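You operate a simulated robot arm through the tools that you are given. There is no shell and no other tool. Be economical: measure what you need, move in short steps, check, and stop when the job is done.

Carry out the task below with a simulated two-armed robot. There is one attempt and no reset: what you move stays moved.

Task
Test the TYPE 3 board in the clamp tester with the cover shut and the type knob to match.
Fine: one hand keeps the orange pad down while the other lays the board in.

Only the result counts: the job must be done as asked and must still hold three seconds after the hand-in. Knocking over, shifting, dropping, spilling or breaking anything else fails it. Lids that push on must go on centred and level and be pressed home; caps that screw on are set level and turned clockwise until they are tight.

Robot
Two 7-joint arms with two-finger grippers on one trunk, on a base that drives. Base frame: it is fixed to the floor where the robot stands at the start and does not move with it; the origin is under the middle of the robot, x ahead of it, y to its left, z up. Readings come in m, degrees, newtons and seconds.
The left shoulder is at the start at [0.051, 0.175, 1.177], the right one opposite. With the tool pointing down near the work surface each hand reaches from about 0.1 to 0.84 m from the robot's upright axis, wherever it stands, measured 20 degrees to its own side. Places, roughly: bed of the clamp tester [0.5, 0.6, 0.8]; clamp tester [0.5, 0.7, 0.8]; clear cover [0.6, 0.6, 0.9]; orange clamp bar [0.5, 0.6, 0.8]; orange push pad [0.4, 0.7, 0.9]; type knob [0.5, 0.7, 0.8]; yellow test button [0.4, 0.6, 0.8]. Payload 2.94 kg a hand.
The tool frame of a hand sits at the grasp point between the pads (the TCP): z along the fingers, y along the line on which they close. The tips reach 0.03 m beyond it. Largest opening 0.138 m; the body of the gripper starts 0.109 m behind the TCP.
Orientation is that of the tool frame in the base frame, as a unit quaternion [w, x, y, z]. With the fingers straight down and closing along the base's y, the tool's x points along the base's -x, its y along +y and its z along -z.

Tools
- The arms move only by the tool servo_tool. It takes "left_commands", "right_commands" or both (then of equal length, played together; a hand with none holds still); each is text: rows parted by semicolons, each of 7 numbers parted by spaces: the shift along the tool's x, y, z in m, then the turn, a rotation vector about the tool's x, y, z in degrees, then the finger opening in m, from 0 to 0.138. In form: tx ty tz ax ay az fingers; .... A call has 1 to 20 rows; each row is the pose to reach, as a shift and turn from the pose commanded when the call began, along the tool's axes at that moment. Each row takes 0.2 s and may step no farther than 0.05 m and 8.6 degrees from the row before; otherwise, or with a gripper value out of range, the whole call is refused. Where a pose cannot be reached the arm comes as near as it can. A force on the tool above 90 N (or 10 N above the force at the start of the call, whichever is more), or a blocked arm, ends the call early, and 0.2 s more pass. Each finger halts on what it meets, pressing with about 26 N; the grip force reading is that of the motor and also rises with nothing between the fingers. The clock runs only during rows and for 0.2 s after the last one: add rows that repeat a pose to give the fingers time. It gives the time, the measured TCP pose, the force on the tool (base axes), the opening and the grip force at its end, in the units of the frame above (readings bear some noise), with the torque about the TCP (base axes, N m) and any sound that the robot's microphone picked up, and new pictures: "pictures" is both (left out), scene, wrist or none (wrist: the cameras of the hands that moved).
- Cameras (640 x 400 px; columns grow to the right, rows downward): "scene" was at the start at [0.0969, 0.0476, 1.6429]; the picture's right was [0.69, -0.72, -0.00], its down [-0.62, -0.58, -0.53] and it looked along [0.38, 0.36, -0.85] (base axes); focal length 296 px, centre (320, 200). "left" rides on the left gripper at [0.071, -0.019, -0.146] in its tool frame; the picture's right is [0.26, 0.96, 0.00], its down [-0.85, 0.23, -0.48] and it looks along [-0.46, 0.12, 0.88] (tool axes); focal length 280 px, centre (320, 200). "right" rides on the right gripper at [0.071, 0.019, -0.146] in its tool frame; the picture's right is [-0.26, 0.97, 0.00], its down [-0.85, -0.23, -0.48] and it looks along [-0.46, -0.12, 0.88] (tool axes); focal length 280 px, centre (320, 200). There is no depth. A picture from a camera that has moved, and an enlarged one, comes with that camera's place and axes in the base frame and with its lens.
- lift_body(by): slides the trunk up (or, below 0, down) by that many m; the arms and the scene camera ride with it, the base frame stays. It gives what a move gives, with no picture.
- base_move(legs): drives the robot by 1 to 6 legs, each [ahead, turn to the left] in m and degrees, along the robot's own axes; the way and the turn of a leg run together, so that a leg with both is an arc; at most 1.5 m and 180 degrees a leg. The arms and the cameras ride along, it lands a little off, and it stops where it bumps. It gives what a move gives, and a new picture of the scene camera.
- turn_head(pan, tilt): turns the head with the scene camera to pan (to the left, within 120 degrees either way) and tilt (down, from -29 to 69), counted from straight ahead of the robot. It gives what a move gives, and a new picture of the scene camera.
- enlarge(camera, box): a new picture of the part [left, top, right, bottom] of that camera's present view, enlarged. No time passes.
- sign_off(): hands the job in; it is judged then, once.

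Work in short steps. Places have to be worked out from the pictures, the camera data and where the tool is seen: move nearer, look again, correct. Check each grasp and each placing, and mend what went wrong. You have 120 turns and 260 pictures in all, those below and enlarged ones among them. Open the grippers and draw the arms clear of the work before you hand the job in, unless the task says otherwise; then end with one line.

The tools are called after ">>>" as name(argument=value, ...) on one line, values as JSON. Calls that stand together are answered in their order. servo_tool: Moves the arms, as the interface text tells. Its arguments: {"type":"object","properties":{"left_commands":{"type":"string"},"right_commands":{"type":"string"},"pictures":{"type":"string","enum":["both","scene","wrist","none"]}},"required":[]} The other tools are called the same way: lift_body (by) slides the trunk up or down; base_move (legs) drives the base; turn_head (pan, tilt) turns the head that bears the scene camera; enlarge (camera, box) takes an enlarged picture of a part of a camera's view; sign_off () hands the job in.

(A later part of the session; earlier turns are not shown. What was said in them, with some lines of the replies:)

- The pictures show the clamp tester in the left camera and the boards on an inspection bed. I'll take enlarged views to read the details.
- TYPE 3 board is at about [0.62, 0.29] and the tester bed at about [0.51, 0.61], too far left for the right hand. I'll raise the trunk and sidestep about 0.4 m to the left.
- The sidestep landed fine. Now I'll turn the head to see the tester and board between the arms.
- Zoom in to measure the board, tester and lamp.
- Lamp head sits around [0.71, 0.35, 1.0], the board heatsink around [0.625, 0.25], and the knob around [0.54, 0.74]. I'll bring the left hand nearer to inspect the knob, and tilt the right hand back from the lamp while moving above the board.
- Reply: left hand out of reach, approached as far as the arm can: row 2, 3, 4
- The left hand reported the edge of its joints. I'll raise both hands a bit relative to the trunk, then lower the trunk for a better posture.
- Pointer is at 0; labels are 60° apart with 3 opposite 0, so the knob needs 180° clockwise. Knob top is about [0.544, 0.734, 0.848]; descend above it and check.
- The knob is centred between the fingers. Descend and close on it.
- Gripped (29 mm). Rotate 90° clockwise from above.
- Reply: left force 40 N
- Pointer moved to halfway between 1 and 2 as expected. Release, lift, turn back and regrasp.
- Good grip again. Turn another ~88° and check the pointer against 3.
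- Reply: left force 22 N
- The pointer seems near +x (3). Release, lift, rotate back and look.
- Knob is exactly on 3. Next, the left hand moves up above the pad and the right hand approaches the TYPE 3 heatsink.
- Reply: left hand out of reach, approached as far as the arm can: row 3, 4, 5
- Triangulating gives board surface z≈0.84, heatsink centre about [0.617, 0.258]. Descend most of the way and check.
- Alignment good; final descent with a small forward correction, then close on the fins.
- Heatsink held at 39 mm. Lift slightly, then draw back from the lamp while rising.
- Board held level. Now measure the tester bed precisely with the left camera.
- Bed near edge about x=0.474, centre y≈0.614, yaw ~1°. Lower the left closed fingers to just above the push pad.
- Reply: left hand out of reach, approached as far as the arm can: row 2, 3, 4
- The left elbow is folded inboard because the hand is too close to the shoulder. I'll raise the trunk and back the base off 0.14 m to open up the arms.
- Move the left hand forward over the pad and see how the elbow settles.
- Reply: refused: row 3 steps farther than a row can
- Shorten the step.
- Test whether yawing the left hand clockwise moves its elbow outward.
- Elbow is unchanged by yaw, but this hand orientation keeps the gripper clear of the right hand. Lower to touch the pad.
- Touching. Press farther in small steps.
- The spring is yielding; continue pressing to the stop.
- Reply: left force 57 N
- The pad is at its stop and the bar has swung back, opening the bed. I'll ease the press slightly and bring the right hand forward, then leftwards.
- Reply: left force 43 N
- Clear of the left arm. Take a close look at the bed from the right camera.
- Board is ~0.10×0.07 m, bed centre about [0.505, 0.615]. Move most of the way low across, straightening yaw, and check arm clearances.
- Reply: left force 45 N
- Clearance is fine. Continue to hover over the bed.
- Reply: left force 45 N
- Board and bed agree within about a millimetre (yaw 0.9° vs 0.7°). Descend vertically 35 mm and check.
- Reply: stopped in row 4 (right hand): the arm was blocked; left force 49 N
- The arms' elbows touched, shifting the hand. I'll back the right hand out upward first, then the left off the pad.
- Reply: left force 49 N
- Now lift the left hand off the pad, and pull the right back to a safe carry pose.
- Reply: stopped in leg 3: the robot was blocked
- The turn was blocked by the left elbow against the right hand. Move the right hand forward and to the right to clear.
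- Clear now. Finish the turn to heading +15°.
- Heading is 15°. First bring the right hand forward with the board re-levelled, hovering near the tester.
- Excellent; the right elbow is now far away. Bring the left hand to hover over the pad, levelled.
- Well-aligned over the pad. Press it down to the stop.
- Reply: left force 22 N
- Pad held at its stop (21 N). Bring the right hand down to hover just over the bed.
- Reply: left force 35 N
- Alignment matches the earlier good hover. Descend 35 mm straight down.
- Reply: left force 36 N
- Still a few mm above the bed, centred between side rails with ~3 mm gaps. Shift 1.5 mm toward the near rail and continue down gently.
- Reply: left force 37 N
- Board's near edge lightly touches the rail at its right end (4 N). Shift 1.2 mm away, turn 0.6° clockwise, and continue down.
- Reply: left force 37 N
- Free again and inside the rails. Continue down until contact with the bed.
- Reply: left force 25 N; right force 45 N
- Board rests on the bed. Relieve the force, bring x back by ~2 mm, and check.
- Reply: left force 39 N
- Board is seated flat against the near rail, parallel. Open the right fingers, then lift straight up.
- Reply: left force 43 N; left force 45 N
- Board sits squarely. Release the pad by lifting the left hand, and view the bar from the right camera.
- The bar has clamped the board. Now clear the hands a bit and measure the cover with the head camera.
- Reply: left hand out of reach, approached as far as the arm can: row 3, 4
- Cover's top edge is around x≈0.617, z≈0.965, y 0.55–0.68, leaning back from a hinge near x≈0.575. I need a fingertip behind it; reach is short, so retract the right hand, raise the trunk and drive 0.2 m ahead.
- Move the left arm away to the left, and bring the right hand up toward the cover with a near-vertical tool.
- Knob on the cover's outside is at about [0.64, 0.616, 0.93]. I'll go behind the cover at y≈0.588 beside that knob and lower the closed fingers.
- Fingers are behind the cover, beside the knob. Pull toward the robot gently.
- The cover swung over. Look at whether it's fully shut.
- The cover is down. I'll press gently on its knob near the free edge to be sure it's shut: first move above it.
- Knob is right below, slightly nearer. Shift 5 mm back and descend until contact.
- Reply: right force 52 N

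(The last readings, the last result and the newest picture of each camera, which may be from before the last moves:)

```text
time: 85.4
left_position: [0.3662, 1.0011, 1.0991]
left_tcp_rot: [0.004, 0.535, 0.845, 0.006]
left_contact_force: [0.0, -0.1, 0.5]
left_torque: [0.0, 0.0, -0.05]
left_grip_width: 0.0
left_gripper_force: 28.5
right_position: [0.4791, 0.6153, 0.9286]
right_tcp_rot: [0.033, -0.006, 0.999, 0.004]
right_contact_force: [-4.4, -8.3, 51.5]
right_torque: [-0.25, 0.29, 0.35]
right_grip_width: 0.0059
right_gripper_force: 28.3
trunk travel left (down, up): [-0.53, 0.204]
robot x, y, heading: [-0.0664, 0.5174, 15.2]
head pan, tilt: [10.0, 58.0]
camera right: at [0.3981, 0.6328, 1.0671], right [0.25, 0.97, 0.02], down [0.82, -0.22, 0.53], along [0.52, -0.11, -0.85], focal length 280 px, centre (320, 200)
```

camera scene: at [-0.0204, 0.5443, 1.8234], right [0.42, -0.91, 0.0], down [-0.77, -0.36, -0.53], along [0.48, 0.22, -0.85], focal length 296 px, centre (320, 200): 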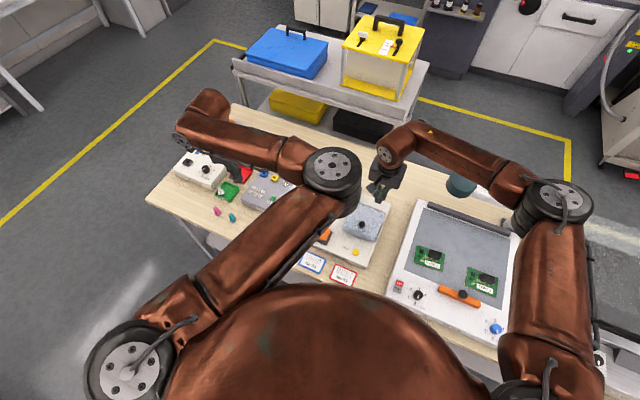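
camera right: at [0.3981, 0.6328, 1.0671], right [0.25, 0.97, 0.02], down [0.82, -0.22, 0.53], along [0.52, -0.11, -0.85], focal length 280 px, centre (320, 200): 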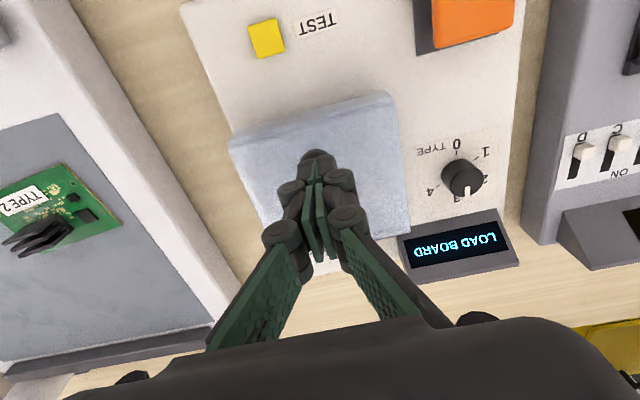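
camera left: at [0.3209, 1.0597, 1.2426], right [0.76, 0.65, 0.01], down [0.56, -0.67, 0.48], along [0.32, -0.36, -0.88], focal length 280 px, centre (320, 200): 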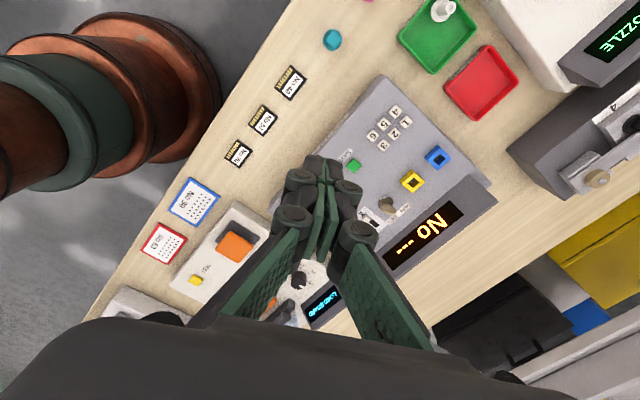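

Cover is firmly down (51 N reaction). Lift and move above the yellow test button at about [0.398, 0.602].

>>> servo_tool(right_commands="-0.001 0 -0.02 0 0 0 0; -0.003 0 -0.05 0 0 0 0; 0.03 -0.006 -0.055 0 0 0 0; 0.07 -0.012 -0.055 0 0 0 0; 0.08 -0.012 -0.03 0 0 0 0; 0.08 -0.012 -0.03 0 0 0 0")

>>> enlarge(camera="right", box=[220, 60, 540, 280])

```text
time: 86.8
left_position: [0.3689, 1.0026, 1.097]
left_tcp_rot: [0.002, 0.535, 0.845, 0.005]
left_contact_force: [0.0, 0.3, 0.1]
left_torque: [0.01, -0.02, 0.03]
left_grip_width: 0.0001
left_gripper_force: 28.9
right_position: [0.3969, 0.6012, 0.9451]
right_tcp_rot: [0.03, -0.006, 1.0, 0.0]
right_contact_force: [0.5, -0.1, 0.1]
right_torque: [0.04, -0.02, -0.01]
right_grip_width: 0.0001
right_gripper_force: 28.8
trunk travel left (down, up): [-0.53, 0.204]
robot x, y, heading: [-0.0654, 0.5165, 15.1]
head pan, tilt: [10.0, 58.0]
camera scene: at [-0.0138, 0.5437, 1.8231], right [0.42, -0.91, 0.0], down [-0.77, -0.36, -0.53], along [0.48, 0.23, -0.85], focal length 296 px, centre (320, 200)
camera right: at [0.3164, 0.6202, 1.0864], right [0.25, 0.97, 0.02], down [0.82, -0.22, 0.53], along [0.51, -0.12, -0.85], focal length 280 px, centre (320, 200)
```

scene: 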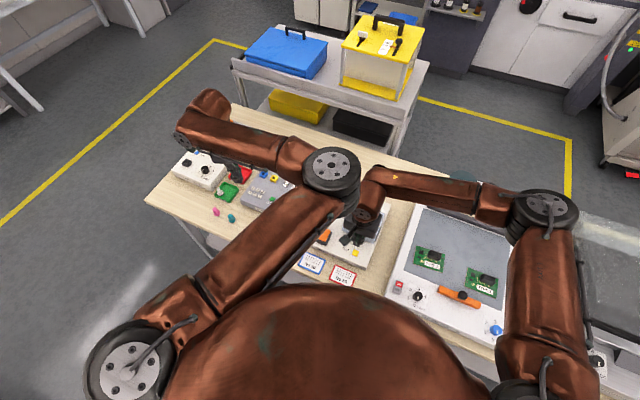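
right: 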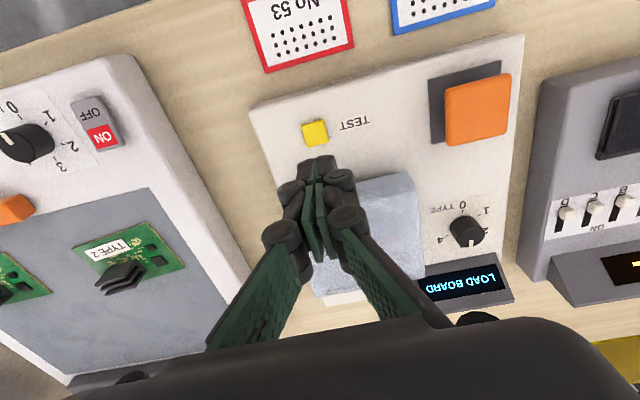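

```text
1.82 times, centred on (380, 170) of right
camera zoom: at [0.3164, 0.6202, 1.0864], right [0.25, 0.97, 0.02], down [0.82, -0.22, 0.53], along [0.51, -0.12, -0.85], focal length 510 px, centre (211, 254)
```

zoom: 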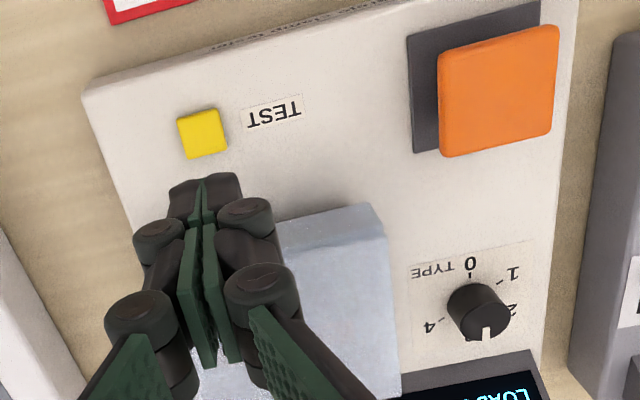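

Button located at [0.395, 0.599], nearly below the tips. First move the left arm farther away from the right wrist.

>>> servo_tool(left_commands="0.033 -0.012 -0.01 0 0 0 0; 0.066 -0.024 -0.02 0 0 0 0; 0.1 -0.036 -0.03 0 0 0 0; 0.133 -0.047 -0.04 0 0 0 0", pictures="scene")

```text
time: 87.8
left_position: [0.2708, 1.1039, 1.1358]
left_tcp_rot: [0.004, 0.535, 0.845, 0.005]
left_contact_force: [-0.3, 1.3, -0.5]
left_torque: [-0.03, -0.02, 0.02]
left_grip_width: 0.0002
left_gripper_force: 28.5
right_position: [0.3955, 0.6025, 0.9457]
right_tcp_rot: [0.03, -0.006, 1.0, 0.002]
right_contact_force: [0.2, -0.2, -0.3]
right_torque: [-0.05, -0.05, 0.0]
right_grip_width: 0.0
right_gripper_force: 28.1
trunk travel left (down, up): [-0.53, 0.204]
robot x, y, heading: [-0.0691, 0.5146, 15.1]
head pan, tilt: [10.0, 58.0]
camera scene: at [-0.0141, 0.5458, 1.8231], right [0.42, -0.91, 0.0], down [-0.77, -0.36, -0.53], along [0.48, 0.22, -0.85], focal length 296 px, centre (320, 200)
```

scene: 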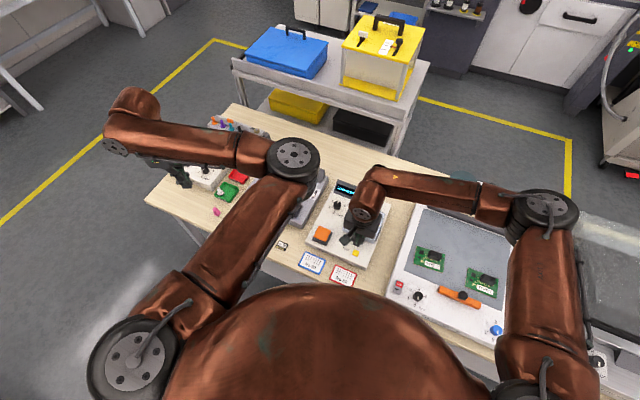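

Clear view now. Descend toward the button.

>>> servo_tool(right_commands="0.002 -0.002 0.03 0 0 0 0; 0.003 -0.002 0.05 0 0 0 0; 0.004 -0.002 0.06 0 0 0 0; 0.004 -0.002 0.066 0 0 0 0", pictures="wrist")

```text
time: 88.8
left_position: [0.271, 1.1026, 1.1353]
left_tcp_rot: [0.003, 0.536, 0.844, 0.005]
left_contact_force: [0.2, -0.7, 0.0]
left_torque: [0.01, 0.01, -0.01]
left_grip_width: 0.0
left_gripper_force: 28.8
right_position: [0.3981, 0.5991, 0.8793]
right_tcp_rot: [0.03, -0.006, 1.0, 0.0]
right_contact_force: [-0.1, -1.7, 0.3]
right_torque: [0.0, 0.02, 0.04]
right_grip_width: 0.0
right_gripper_force: 28.3
trunk travel left (down, up): [-0.53, 0.204]
robot x, y, heading: [-0.0662, 0.5173, 15.1]
head pan, tilt: [10.0, 58.0]
camera right: at [0.3179, 0.6184, 1.0202], right [0.25, 0.97, 0.02], down [0.82, -0.22, 0.53], along [0.51, -0.12, -0.85], focal length 280 px, centre (320, 200)
```

right: 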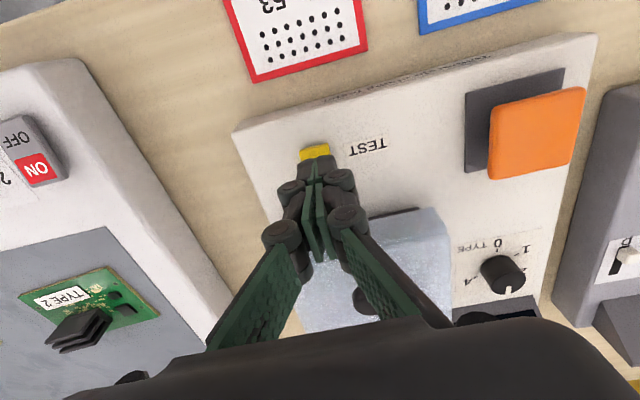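

Tips are just over the button. Shift 3 mm back and press.

>>> servo_tool(right_commands="0.003 0 0.003 0 0 0 0; 0.003 0 0.006 0 0 0 0; 0.003 0 0.009 0 0 0 0; 0.003 0 0.012 0 0 0 0; 0.003 0 0.014 0 0 0 0", pictures="both")

>>> enlarge(camera="scene", box=[290, 160, 410, 280])

```text
time: 90.0
left_position: [0.2716, 1.1033, 1.1347]
left_tcp_rot: [0.004, 0.535, 0.845, 0.005]
left_contact_force: [0.5, 0.9, -0.1]
left_torque: [0.03, -0.01, 0.02]
left_grip_width: 0.0001
left_gripper_force: 28.5
right_position: [0.3963, 0.5985, 0.8658]
right_tcp_rot: [0.029, -0.006, 1.0, 0.0]
right_contact_force: [0.8, 0.4, -1.1]
right_torque: [-0.04, 0.0, 0.02]
right_grip_width: 0.0001
right_gripper_force: 28.3
trunk travel left (down, up): [-0.53, 0.204]
robot x, y, heading: [-0.0687, 0.5138, 15.2]
head pan, tilt: [10.0, 58.0]
camera scene: at [-0.0131, 0.5442, 1.8231], right [0.42, -0.91, 0.0], down [-0.77, -0.36, -0.53], along [0.48, 0.22, -0.85], focal length 296 px, centre (320, 200)
camera right: at [0.3157, 0.6185, 1.006], right [0.25, 0.97, 0.02], down [0.82, -0.22, 0.53], along [0.51, -0.12, -0.85], focal length 280 px, centre (320, 200)
```

scene: 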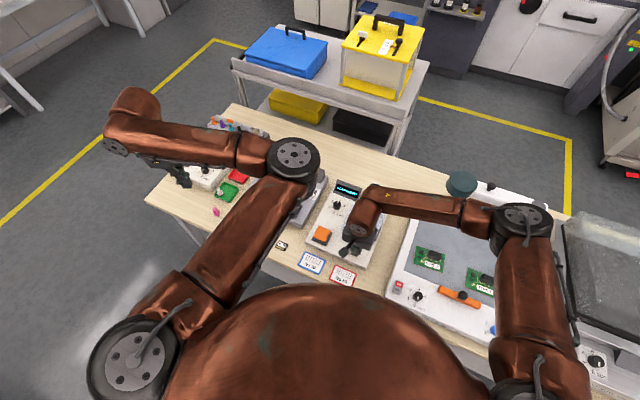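
right: 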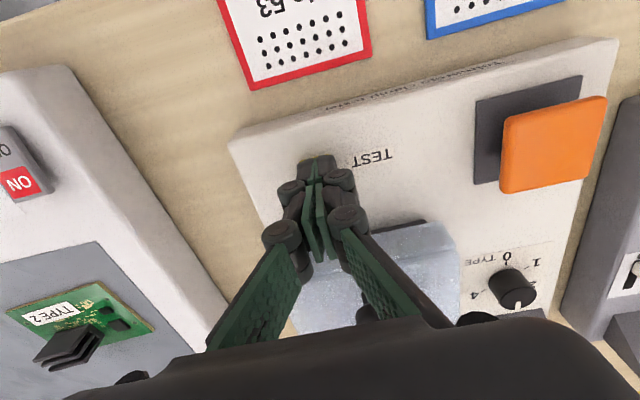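

```text
3.33 times, centred on (350, 220) of scene
camera zoom: at [-0.0131, 0.5442, 1.8231], right [0.42, -0.91, 0.0], down [-0.77, -0.36, -0.53], along [0.48, 0.22, -0.85], focal length 986 px, centre (220, 133)
```

zoom: 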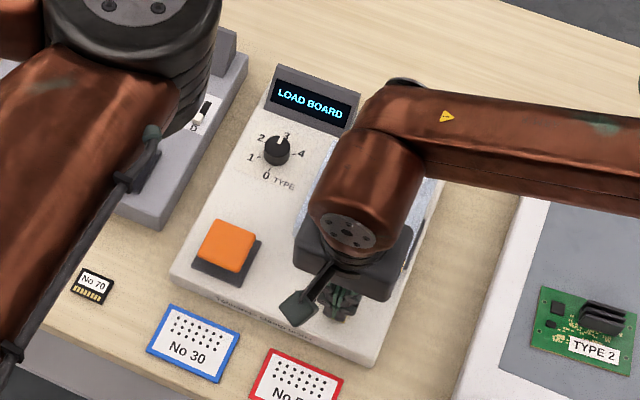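

No contact yet; continue lower, watching force and sounds.

>>> servo_tool(right_commands="0 0 0.003 0 0 0 0; 0 0 0.006 0 0 0 0; 0 0 0.008 0 0 0 0; 0.0005 0 0.01 0 0 0 0", pictures="scene")

>>> enlarge(camera="scene", box=[290, 160, 410, 280])

```text
time: 91.0
left_position: [0.2695, 1.1019, 1.1371]
left_tcp_rot: [0.004, 0.535, 0.845, 0.005]
left_contact_force: [-0.2, 0.0, 0.5]
left_torque: [0.02, -0.01, 0.01]
left_grip_width: 0.0001
left_gripper_force: 28.3
right_position: [0.3959, 0.6004, 0.8564]
right_tcp_rot: [0.032, -0.005, 0.999, 0.001]
right_contact_force: [-0.7, -3.4, 24.4]
right_torque: [-0.13, 0.23, 0.08]
right_grip_width: 0.0058
right_gripper_force: 28.6
trunk travel left (down, up): [-0.53, 0.204]
robot x, y, heading: [-0.0642, 0.5119, 15.0]
head pan, tilt: [10.0, 58.0]
heard: click
camera scene: at [-0.0153, 0.5433, 1.8234], right [0.42, -0.91, 0.0], down [-0.77, -0.36, -0.53], along [0.48, 0.23, -0.85], focal length 296 px, centre (320, 200)
```

scene: 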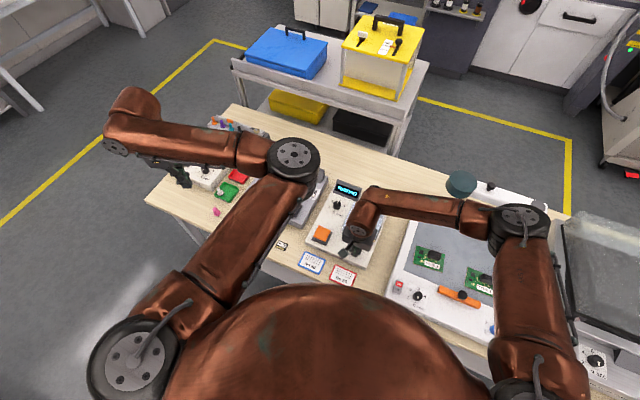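

```text
3.33 times, centred on (350, 220) of scene
camera zoom: at [-0.0153, 0.5433, 1.8234], right [0.42, -0.91, 0.0], down [-0.77, -0.36, -0.53], along [0.48, 0.23, -0.85], focal length 986 px, centre (220, 133)
```

zoom: 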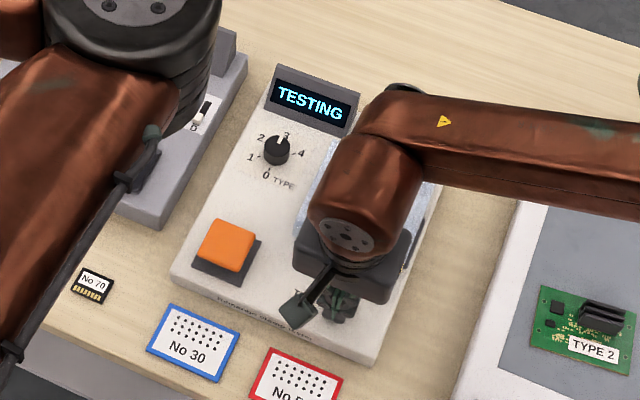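

Clicked, and the display shows TESTING. Lift off straight up and let the test run.

>>> servo_tool(right_commands="0 0 -0.01 0 0 0 0; 0 0 -0.04 0 0 0 0; 0 0 -0.08 0 0 0 0; 0.01 0 -0.11 0 0 0 0; 0.01 -0.04 -0.12 0 0 0 0; 0.01 -0.08 -0.12 0 0 0 0; 0.01 -0.12 -0.12 0 0 0 0.02; 0.01 -0.16 -0.12 0 0 0 0.04; 0.01 -0.2 -0.12 0 0 0 0.06; 0.01 -0.2 -0.12 0 0 0 0.08; 0.01 -0.2 -0.12 0 0 0 0.08; 0.01 -0.2 -0.12 0 0 0 0.08", left_commands="0 0 0 0 0 0 0; 0 0 0 0 0 0 0; 0 0 0 0 0 0 0; 0 0 0 0 0 0 0; 0 0 0 0 0 0 0.02; 0 0 0 0 0 0 0.04; 0 0 0 0 0 0 0.06; 0 0 0 0 0 0 0.08; 0 0 0 0 0 0 0.08; 0 0 0 0 0 0 0.08; 0 0 0 0 0 0 0.08; 0 0 0 0 0 0 0.08", pictures="scene")

>>> enlarge(camera="scene", box=[290, 160, 410, 280])

```text
time: 93.6
left_position: [0.2707, 1.1015, 1.1347]
left_tcp_rot: [0.003, 0.535, 0.845, 0.004]
left_contact_force: [-0.2, -0.8, -0.4]
left_torque: [-0.01, 0.01, 0.05]
left_grip_width: 0.0798
left_gripper_force: 0.1
right_position: [0.3838, 0.4012, 0.9742]
right_tcp_rot: [0.03, -0.006, 1.0, 0.0]
right_contact_force: [0.6, -0.1, -0.9]
right_torque: [-0.04, 0.02, -0.03]
right_grip_width: 0.0802
right_gripper_force: 0.1
trunk travel left (down, up): [-0.53, 0.204]
robot x, y, heading: [-0.0671, 0.5152, 15.3]
head pan, tilt: [10.0, 58.0]
camera scene: at [-0.0129, 0.5441, 1.8231], right [0.42, -0.91, 0.0], down [-0.77, -0.36, -0.53], along [0.48, 0.22, -0.85], focal length 296 px, centre (320, 200)
```

scene: 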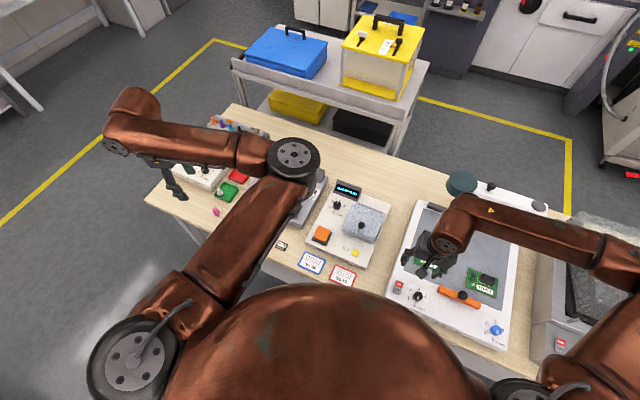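

```text
3.33 times, centred on (350, 220) of scene
camera zoom: at [-0.0129, 0.5441, 1.8231], right [0.42, -0.91, 0.0], down [-0.77, -0.36, -0.53], along [0.48, 0.22, -0.85], focal length 986 px, centre (220, 133)
```

zoom: 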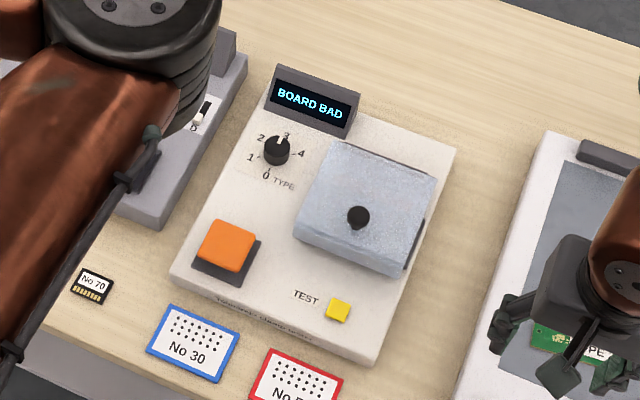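

The display reads BOARD BAD. That may be a genuine verdict, but I must check whether my setup (knob, seating, clamp) caused it. Bring the right camera over for a close look.

>>> servo_tool(right_commands="0 0.02 -0.04 0 0 0 0.08; 0 0.05 -0.07 0 0 0 0.08; 0 0.09 -0.08 0 0 0 0.08; 0 0.13 -0.08 0 0 0 0.08; 0 0.17 -0.08 0 0 0 0.08; 0 0.2 -0.08 0 0 0 0.08", pictures="wrist")

>>> enlarge(camera="right", box=[240, 60, 400, 190])

>>> enlarge(camera="right", box=[360, 100, 480, 220])

```text
time: 95.0
left_position: [0.2704, 1.1026, 1.1355]
left_tcp_rot: [0.003, 0.535, 0.845, 0.004]
left_contact_force: [0.0, 0.3, -0.8]
left_torque: [-0.02, 0.01, -0.01]
left_grip_width: 0.0799
left_gripper_force: 0.0
right_position: [0.3733, 0.5995, 1.0542]
right_tcp_rot: [0.03, -0.006, 1.0, -0.001]
right_contact_force: [-0.1, 0.4, -0.5]
right_torque: [-0.02, 0.03, 0.0]
right_grip_width: 0.0802
right_gripper_force: 0.0
trunk travel left (down, up): [-0.53, 0.204]
robot x, y, heading: [-0.0674, 0.5165, 15.3]
head pan, tilt: [10.0, 58.0]
camera right: at [0.2941, 0.6187, 1.1954], right [0.25, 0.97, 0.01], down [0.82, -0.22, 0.53], along [0.51, -0.12, -0.85], focal length 280 px, centre (320, 200)
```

right: 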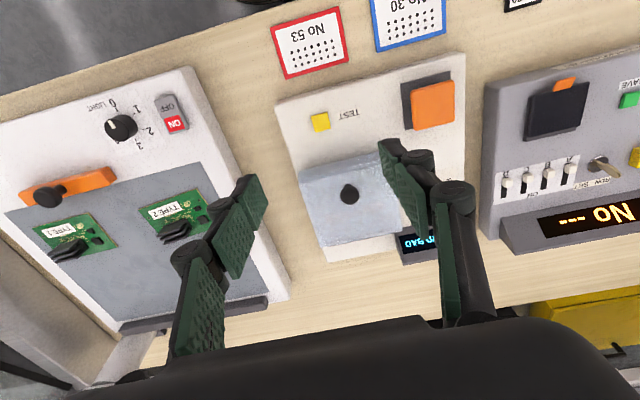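

```text
3.08 times, centred on (320, 125) of right
camera zoom: at [0.2941, 0.6187, 1.1954], right [0.25, 0.97, 0.01], down [0.82, -0.22, 0.53], along [0.51, -0.12, -0.85], focal length 863 px, centre (320, 431)
```

zoom: 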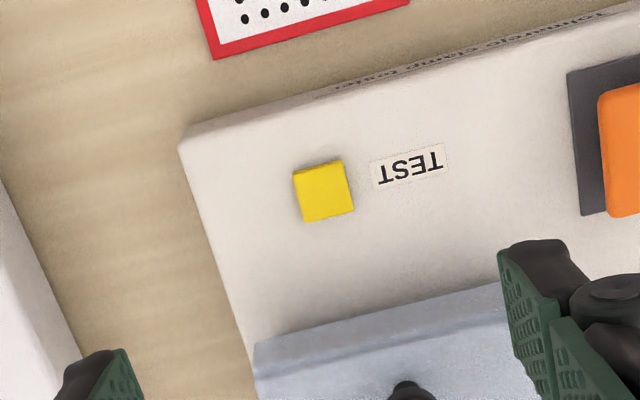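

```text
3.33 times, centred on (420, 160) of right
camera zoom: at [0.2941, 0.6187, 1.1954], right [0.25, 0.97, 0.01], down [0.82, -0.22, 0.53], along [0.51, -0.12, -0.85], focal length 935 px, centre (-13, 333)
```

zoom: 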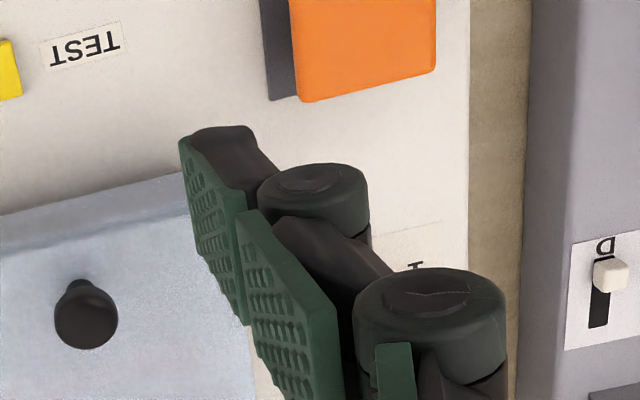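

Shift the hand left to see the knob and display.

>>> servo_tool(right_commands="0 0.04 0 0 0 0 0.138; 0 0.08 0 0 0 0 0.138; -0.02 0.12 0 0 0 0 0.138; -0.04 0.14 0 0 0 0 0.138", pictures="wrist")

>>> enlarge(camera="right", box=[200, 80, 420, 260])

```text
time: 96.0
left_position: [0.2705, 1.1033, 1.1357]
left_tcp_rot: [0.003, 0.535, 0.845, 0.005]
left_contact_force: [0.2, 0.7, 0.6]
left_torque: [0.01, 0.04, 0.04]
left_grip_width: 0.0801
left_gripper_force: 0.0
right_position: [0.4116, 0.742, 1.0557]
right_tcp_rot: [0.03, -0.006, 1.0, 0.0]
right_contact_force: [-0.3, 0.4, -0.3]
right_torque: [-0.01, -0.03, 0.04]
right_grip_width: 0.138
right_gripper_force: 0.1
trunk travel left (down, up): [-0.53, 0.204]
robot x, y, heading: [-0.0673, 0.515, 14.7]
head pan, tilt: [10.0, 58.0]
camera right: at [0.3314, 0.7607, 1.1966], right [0.25, 0.97, 0.01], down [0.82, -0.22, 0.53], along [0.51, -0.12, -0.85], focal length 280 px, centre (320, 200)
```

right: 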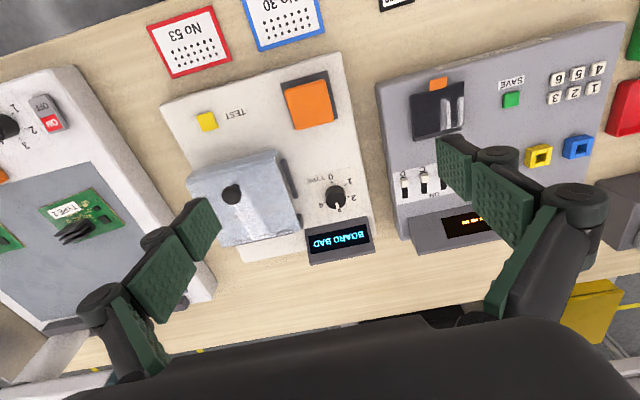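

```text
2.22 times, centred on (310, 170) of right
camera zoom: at [0.3314, 0.7607, 1.1966], right [0.25, 0.97, 0.01], down [0.82, -0.22, 0.53], along [0.51, -0.12, -0.85], focal length 623 px, centre (342, 267)
```

zoom: 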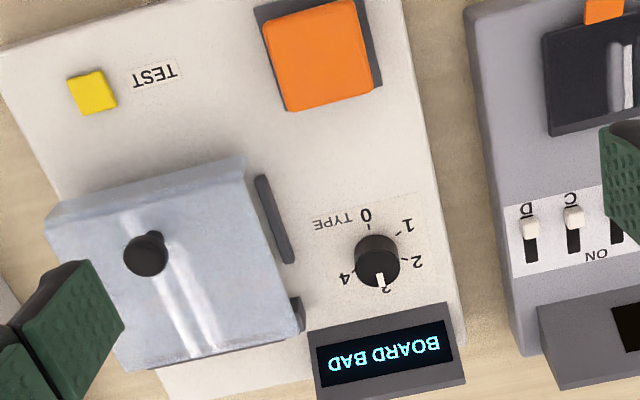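

Knob is on 3, cover shut, and the test ran to a verdict with everything set correctly, so BOARD BAD is the tester's result for this board. Draw the right arm clear and confirm.

>>> servo_tool(right_commands="0.02 -0.03 -0.03 0 0 0 0.138; 0.04 -0.07 -0.05 0 0 0 0.138; 0.06 -0.11 -0.06 0 0 0 0.138; 0.08 -0.15 -0.06 0 0 0 0.138; 0.08 -0.195 -0.06 0 0 0 0.138; 0.08 -0.24 -0.06 0 0 0 0.138; 0.08 -0.285 -0.06 0 0 0 0.138; 0.08 -0.33 -0.06 0 0 0 0.138", pictures="scene")

>>> enlarge(camera="scene", box=[290, 160, 530, 350])

```text
time: 97.8
left_position: [0.2689, 1.1008, 1.1369]
left_tcp_rot: [0.003, 0.535, 0.845, 0.006]
left_contact_force: [-0.6, -0.4, -0.3]
left_torque: [0.05, -0.03, 0.03]
left_grip_width: 0.0801
left_gripper_force: 0.0
right_position: [0.3317, 0.4054, 1.1105]
right_tcp_rot: [0.031, -0.006, 0.999, 0.001]
right_contact_force: [-1.0, 0.0, 0.2]
right_torque: [0.03, -0.06, 0.0]
right_grip_width: 0.1381
right_gripper_force: 0.0
trunk travel left (down, up): [-0.53, 0.204]
robot x, y, heading: [-0.0685, 0.5161, 15.5]
head pan, tilt: [10.0, 58.0]
camera scene: at [-0.0143, 0.5409, 1.8232], right [0.42, -0.91, 0.0], down [-0.77, -0.36, -0.53], along [0.48, 0.23, -0.85], focal length 296 px, centre (320, 200)
```

scene: 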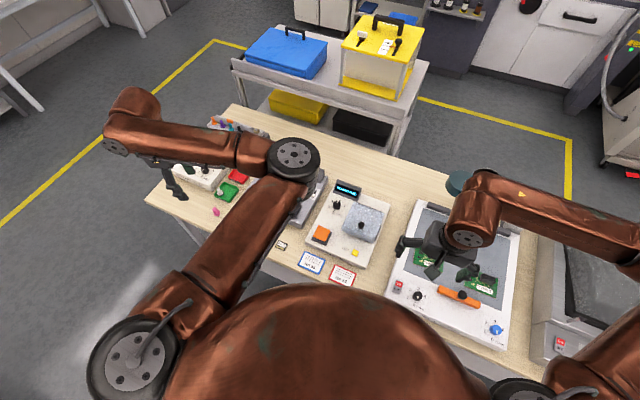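

```text
2.11 times, centred on (410, 255) of scene
camera zoom: at [-0.0143, 0.5409, 1.8232], right [0.42, -0.91, 0.0], down [-0.77, -0.36, -0.53], along [0.48, 0.23, -0.85], focal length 623 px, centre (130, 84)
```

zoom: 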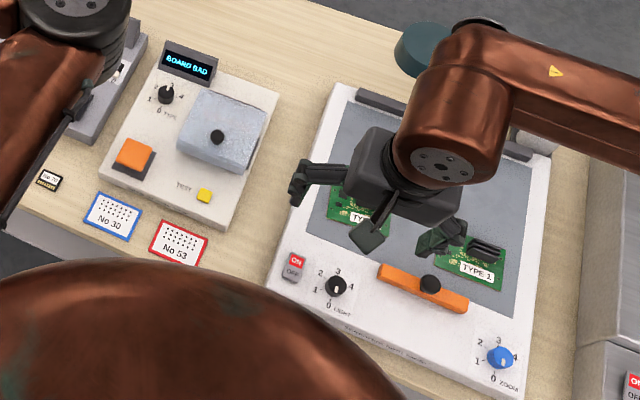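

Everything is in place, both grippers are open and the arms are clear, so I'm handing in.

>>> sign_off()

```text
The job is handed in.
```

I tested the TYPE 3 board in the clamp tester with the knob on 3, the board clamped and the cover shut; the test ran to the end and the display reads "BOARD BAD". I found no setup fault (the knob was still on 3 and the cover shut afterwards) and did not run a second test.
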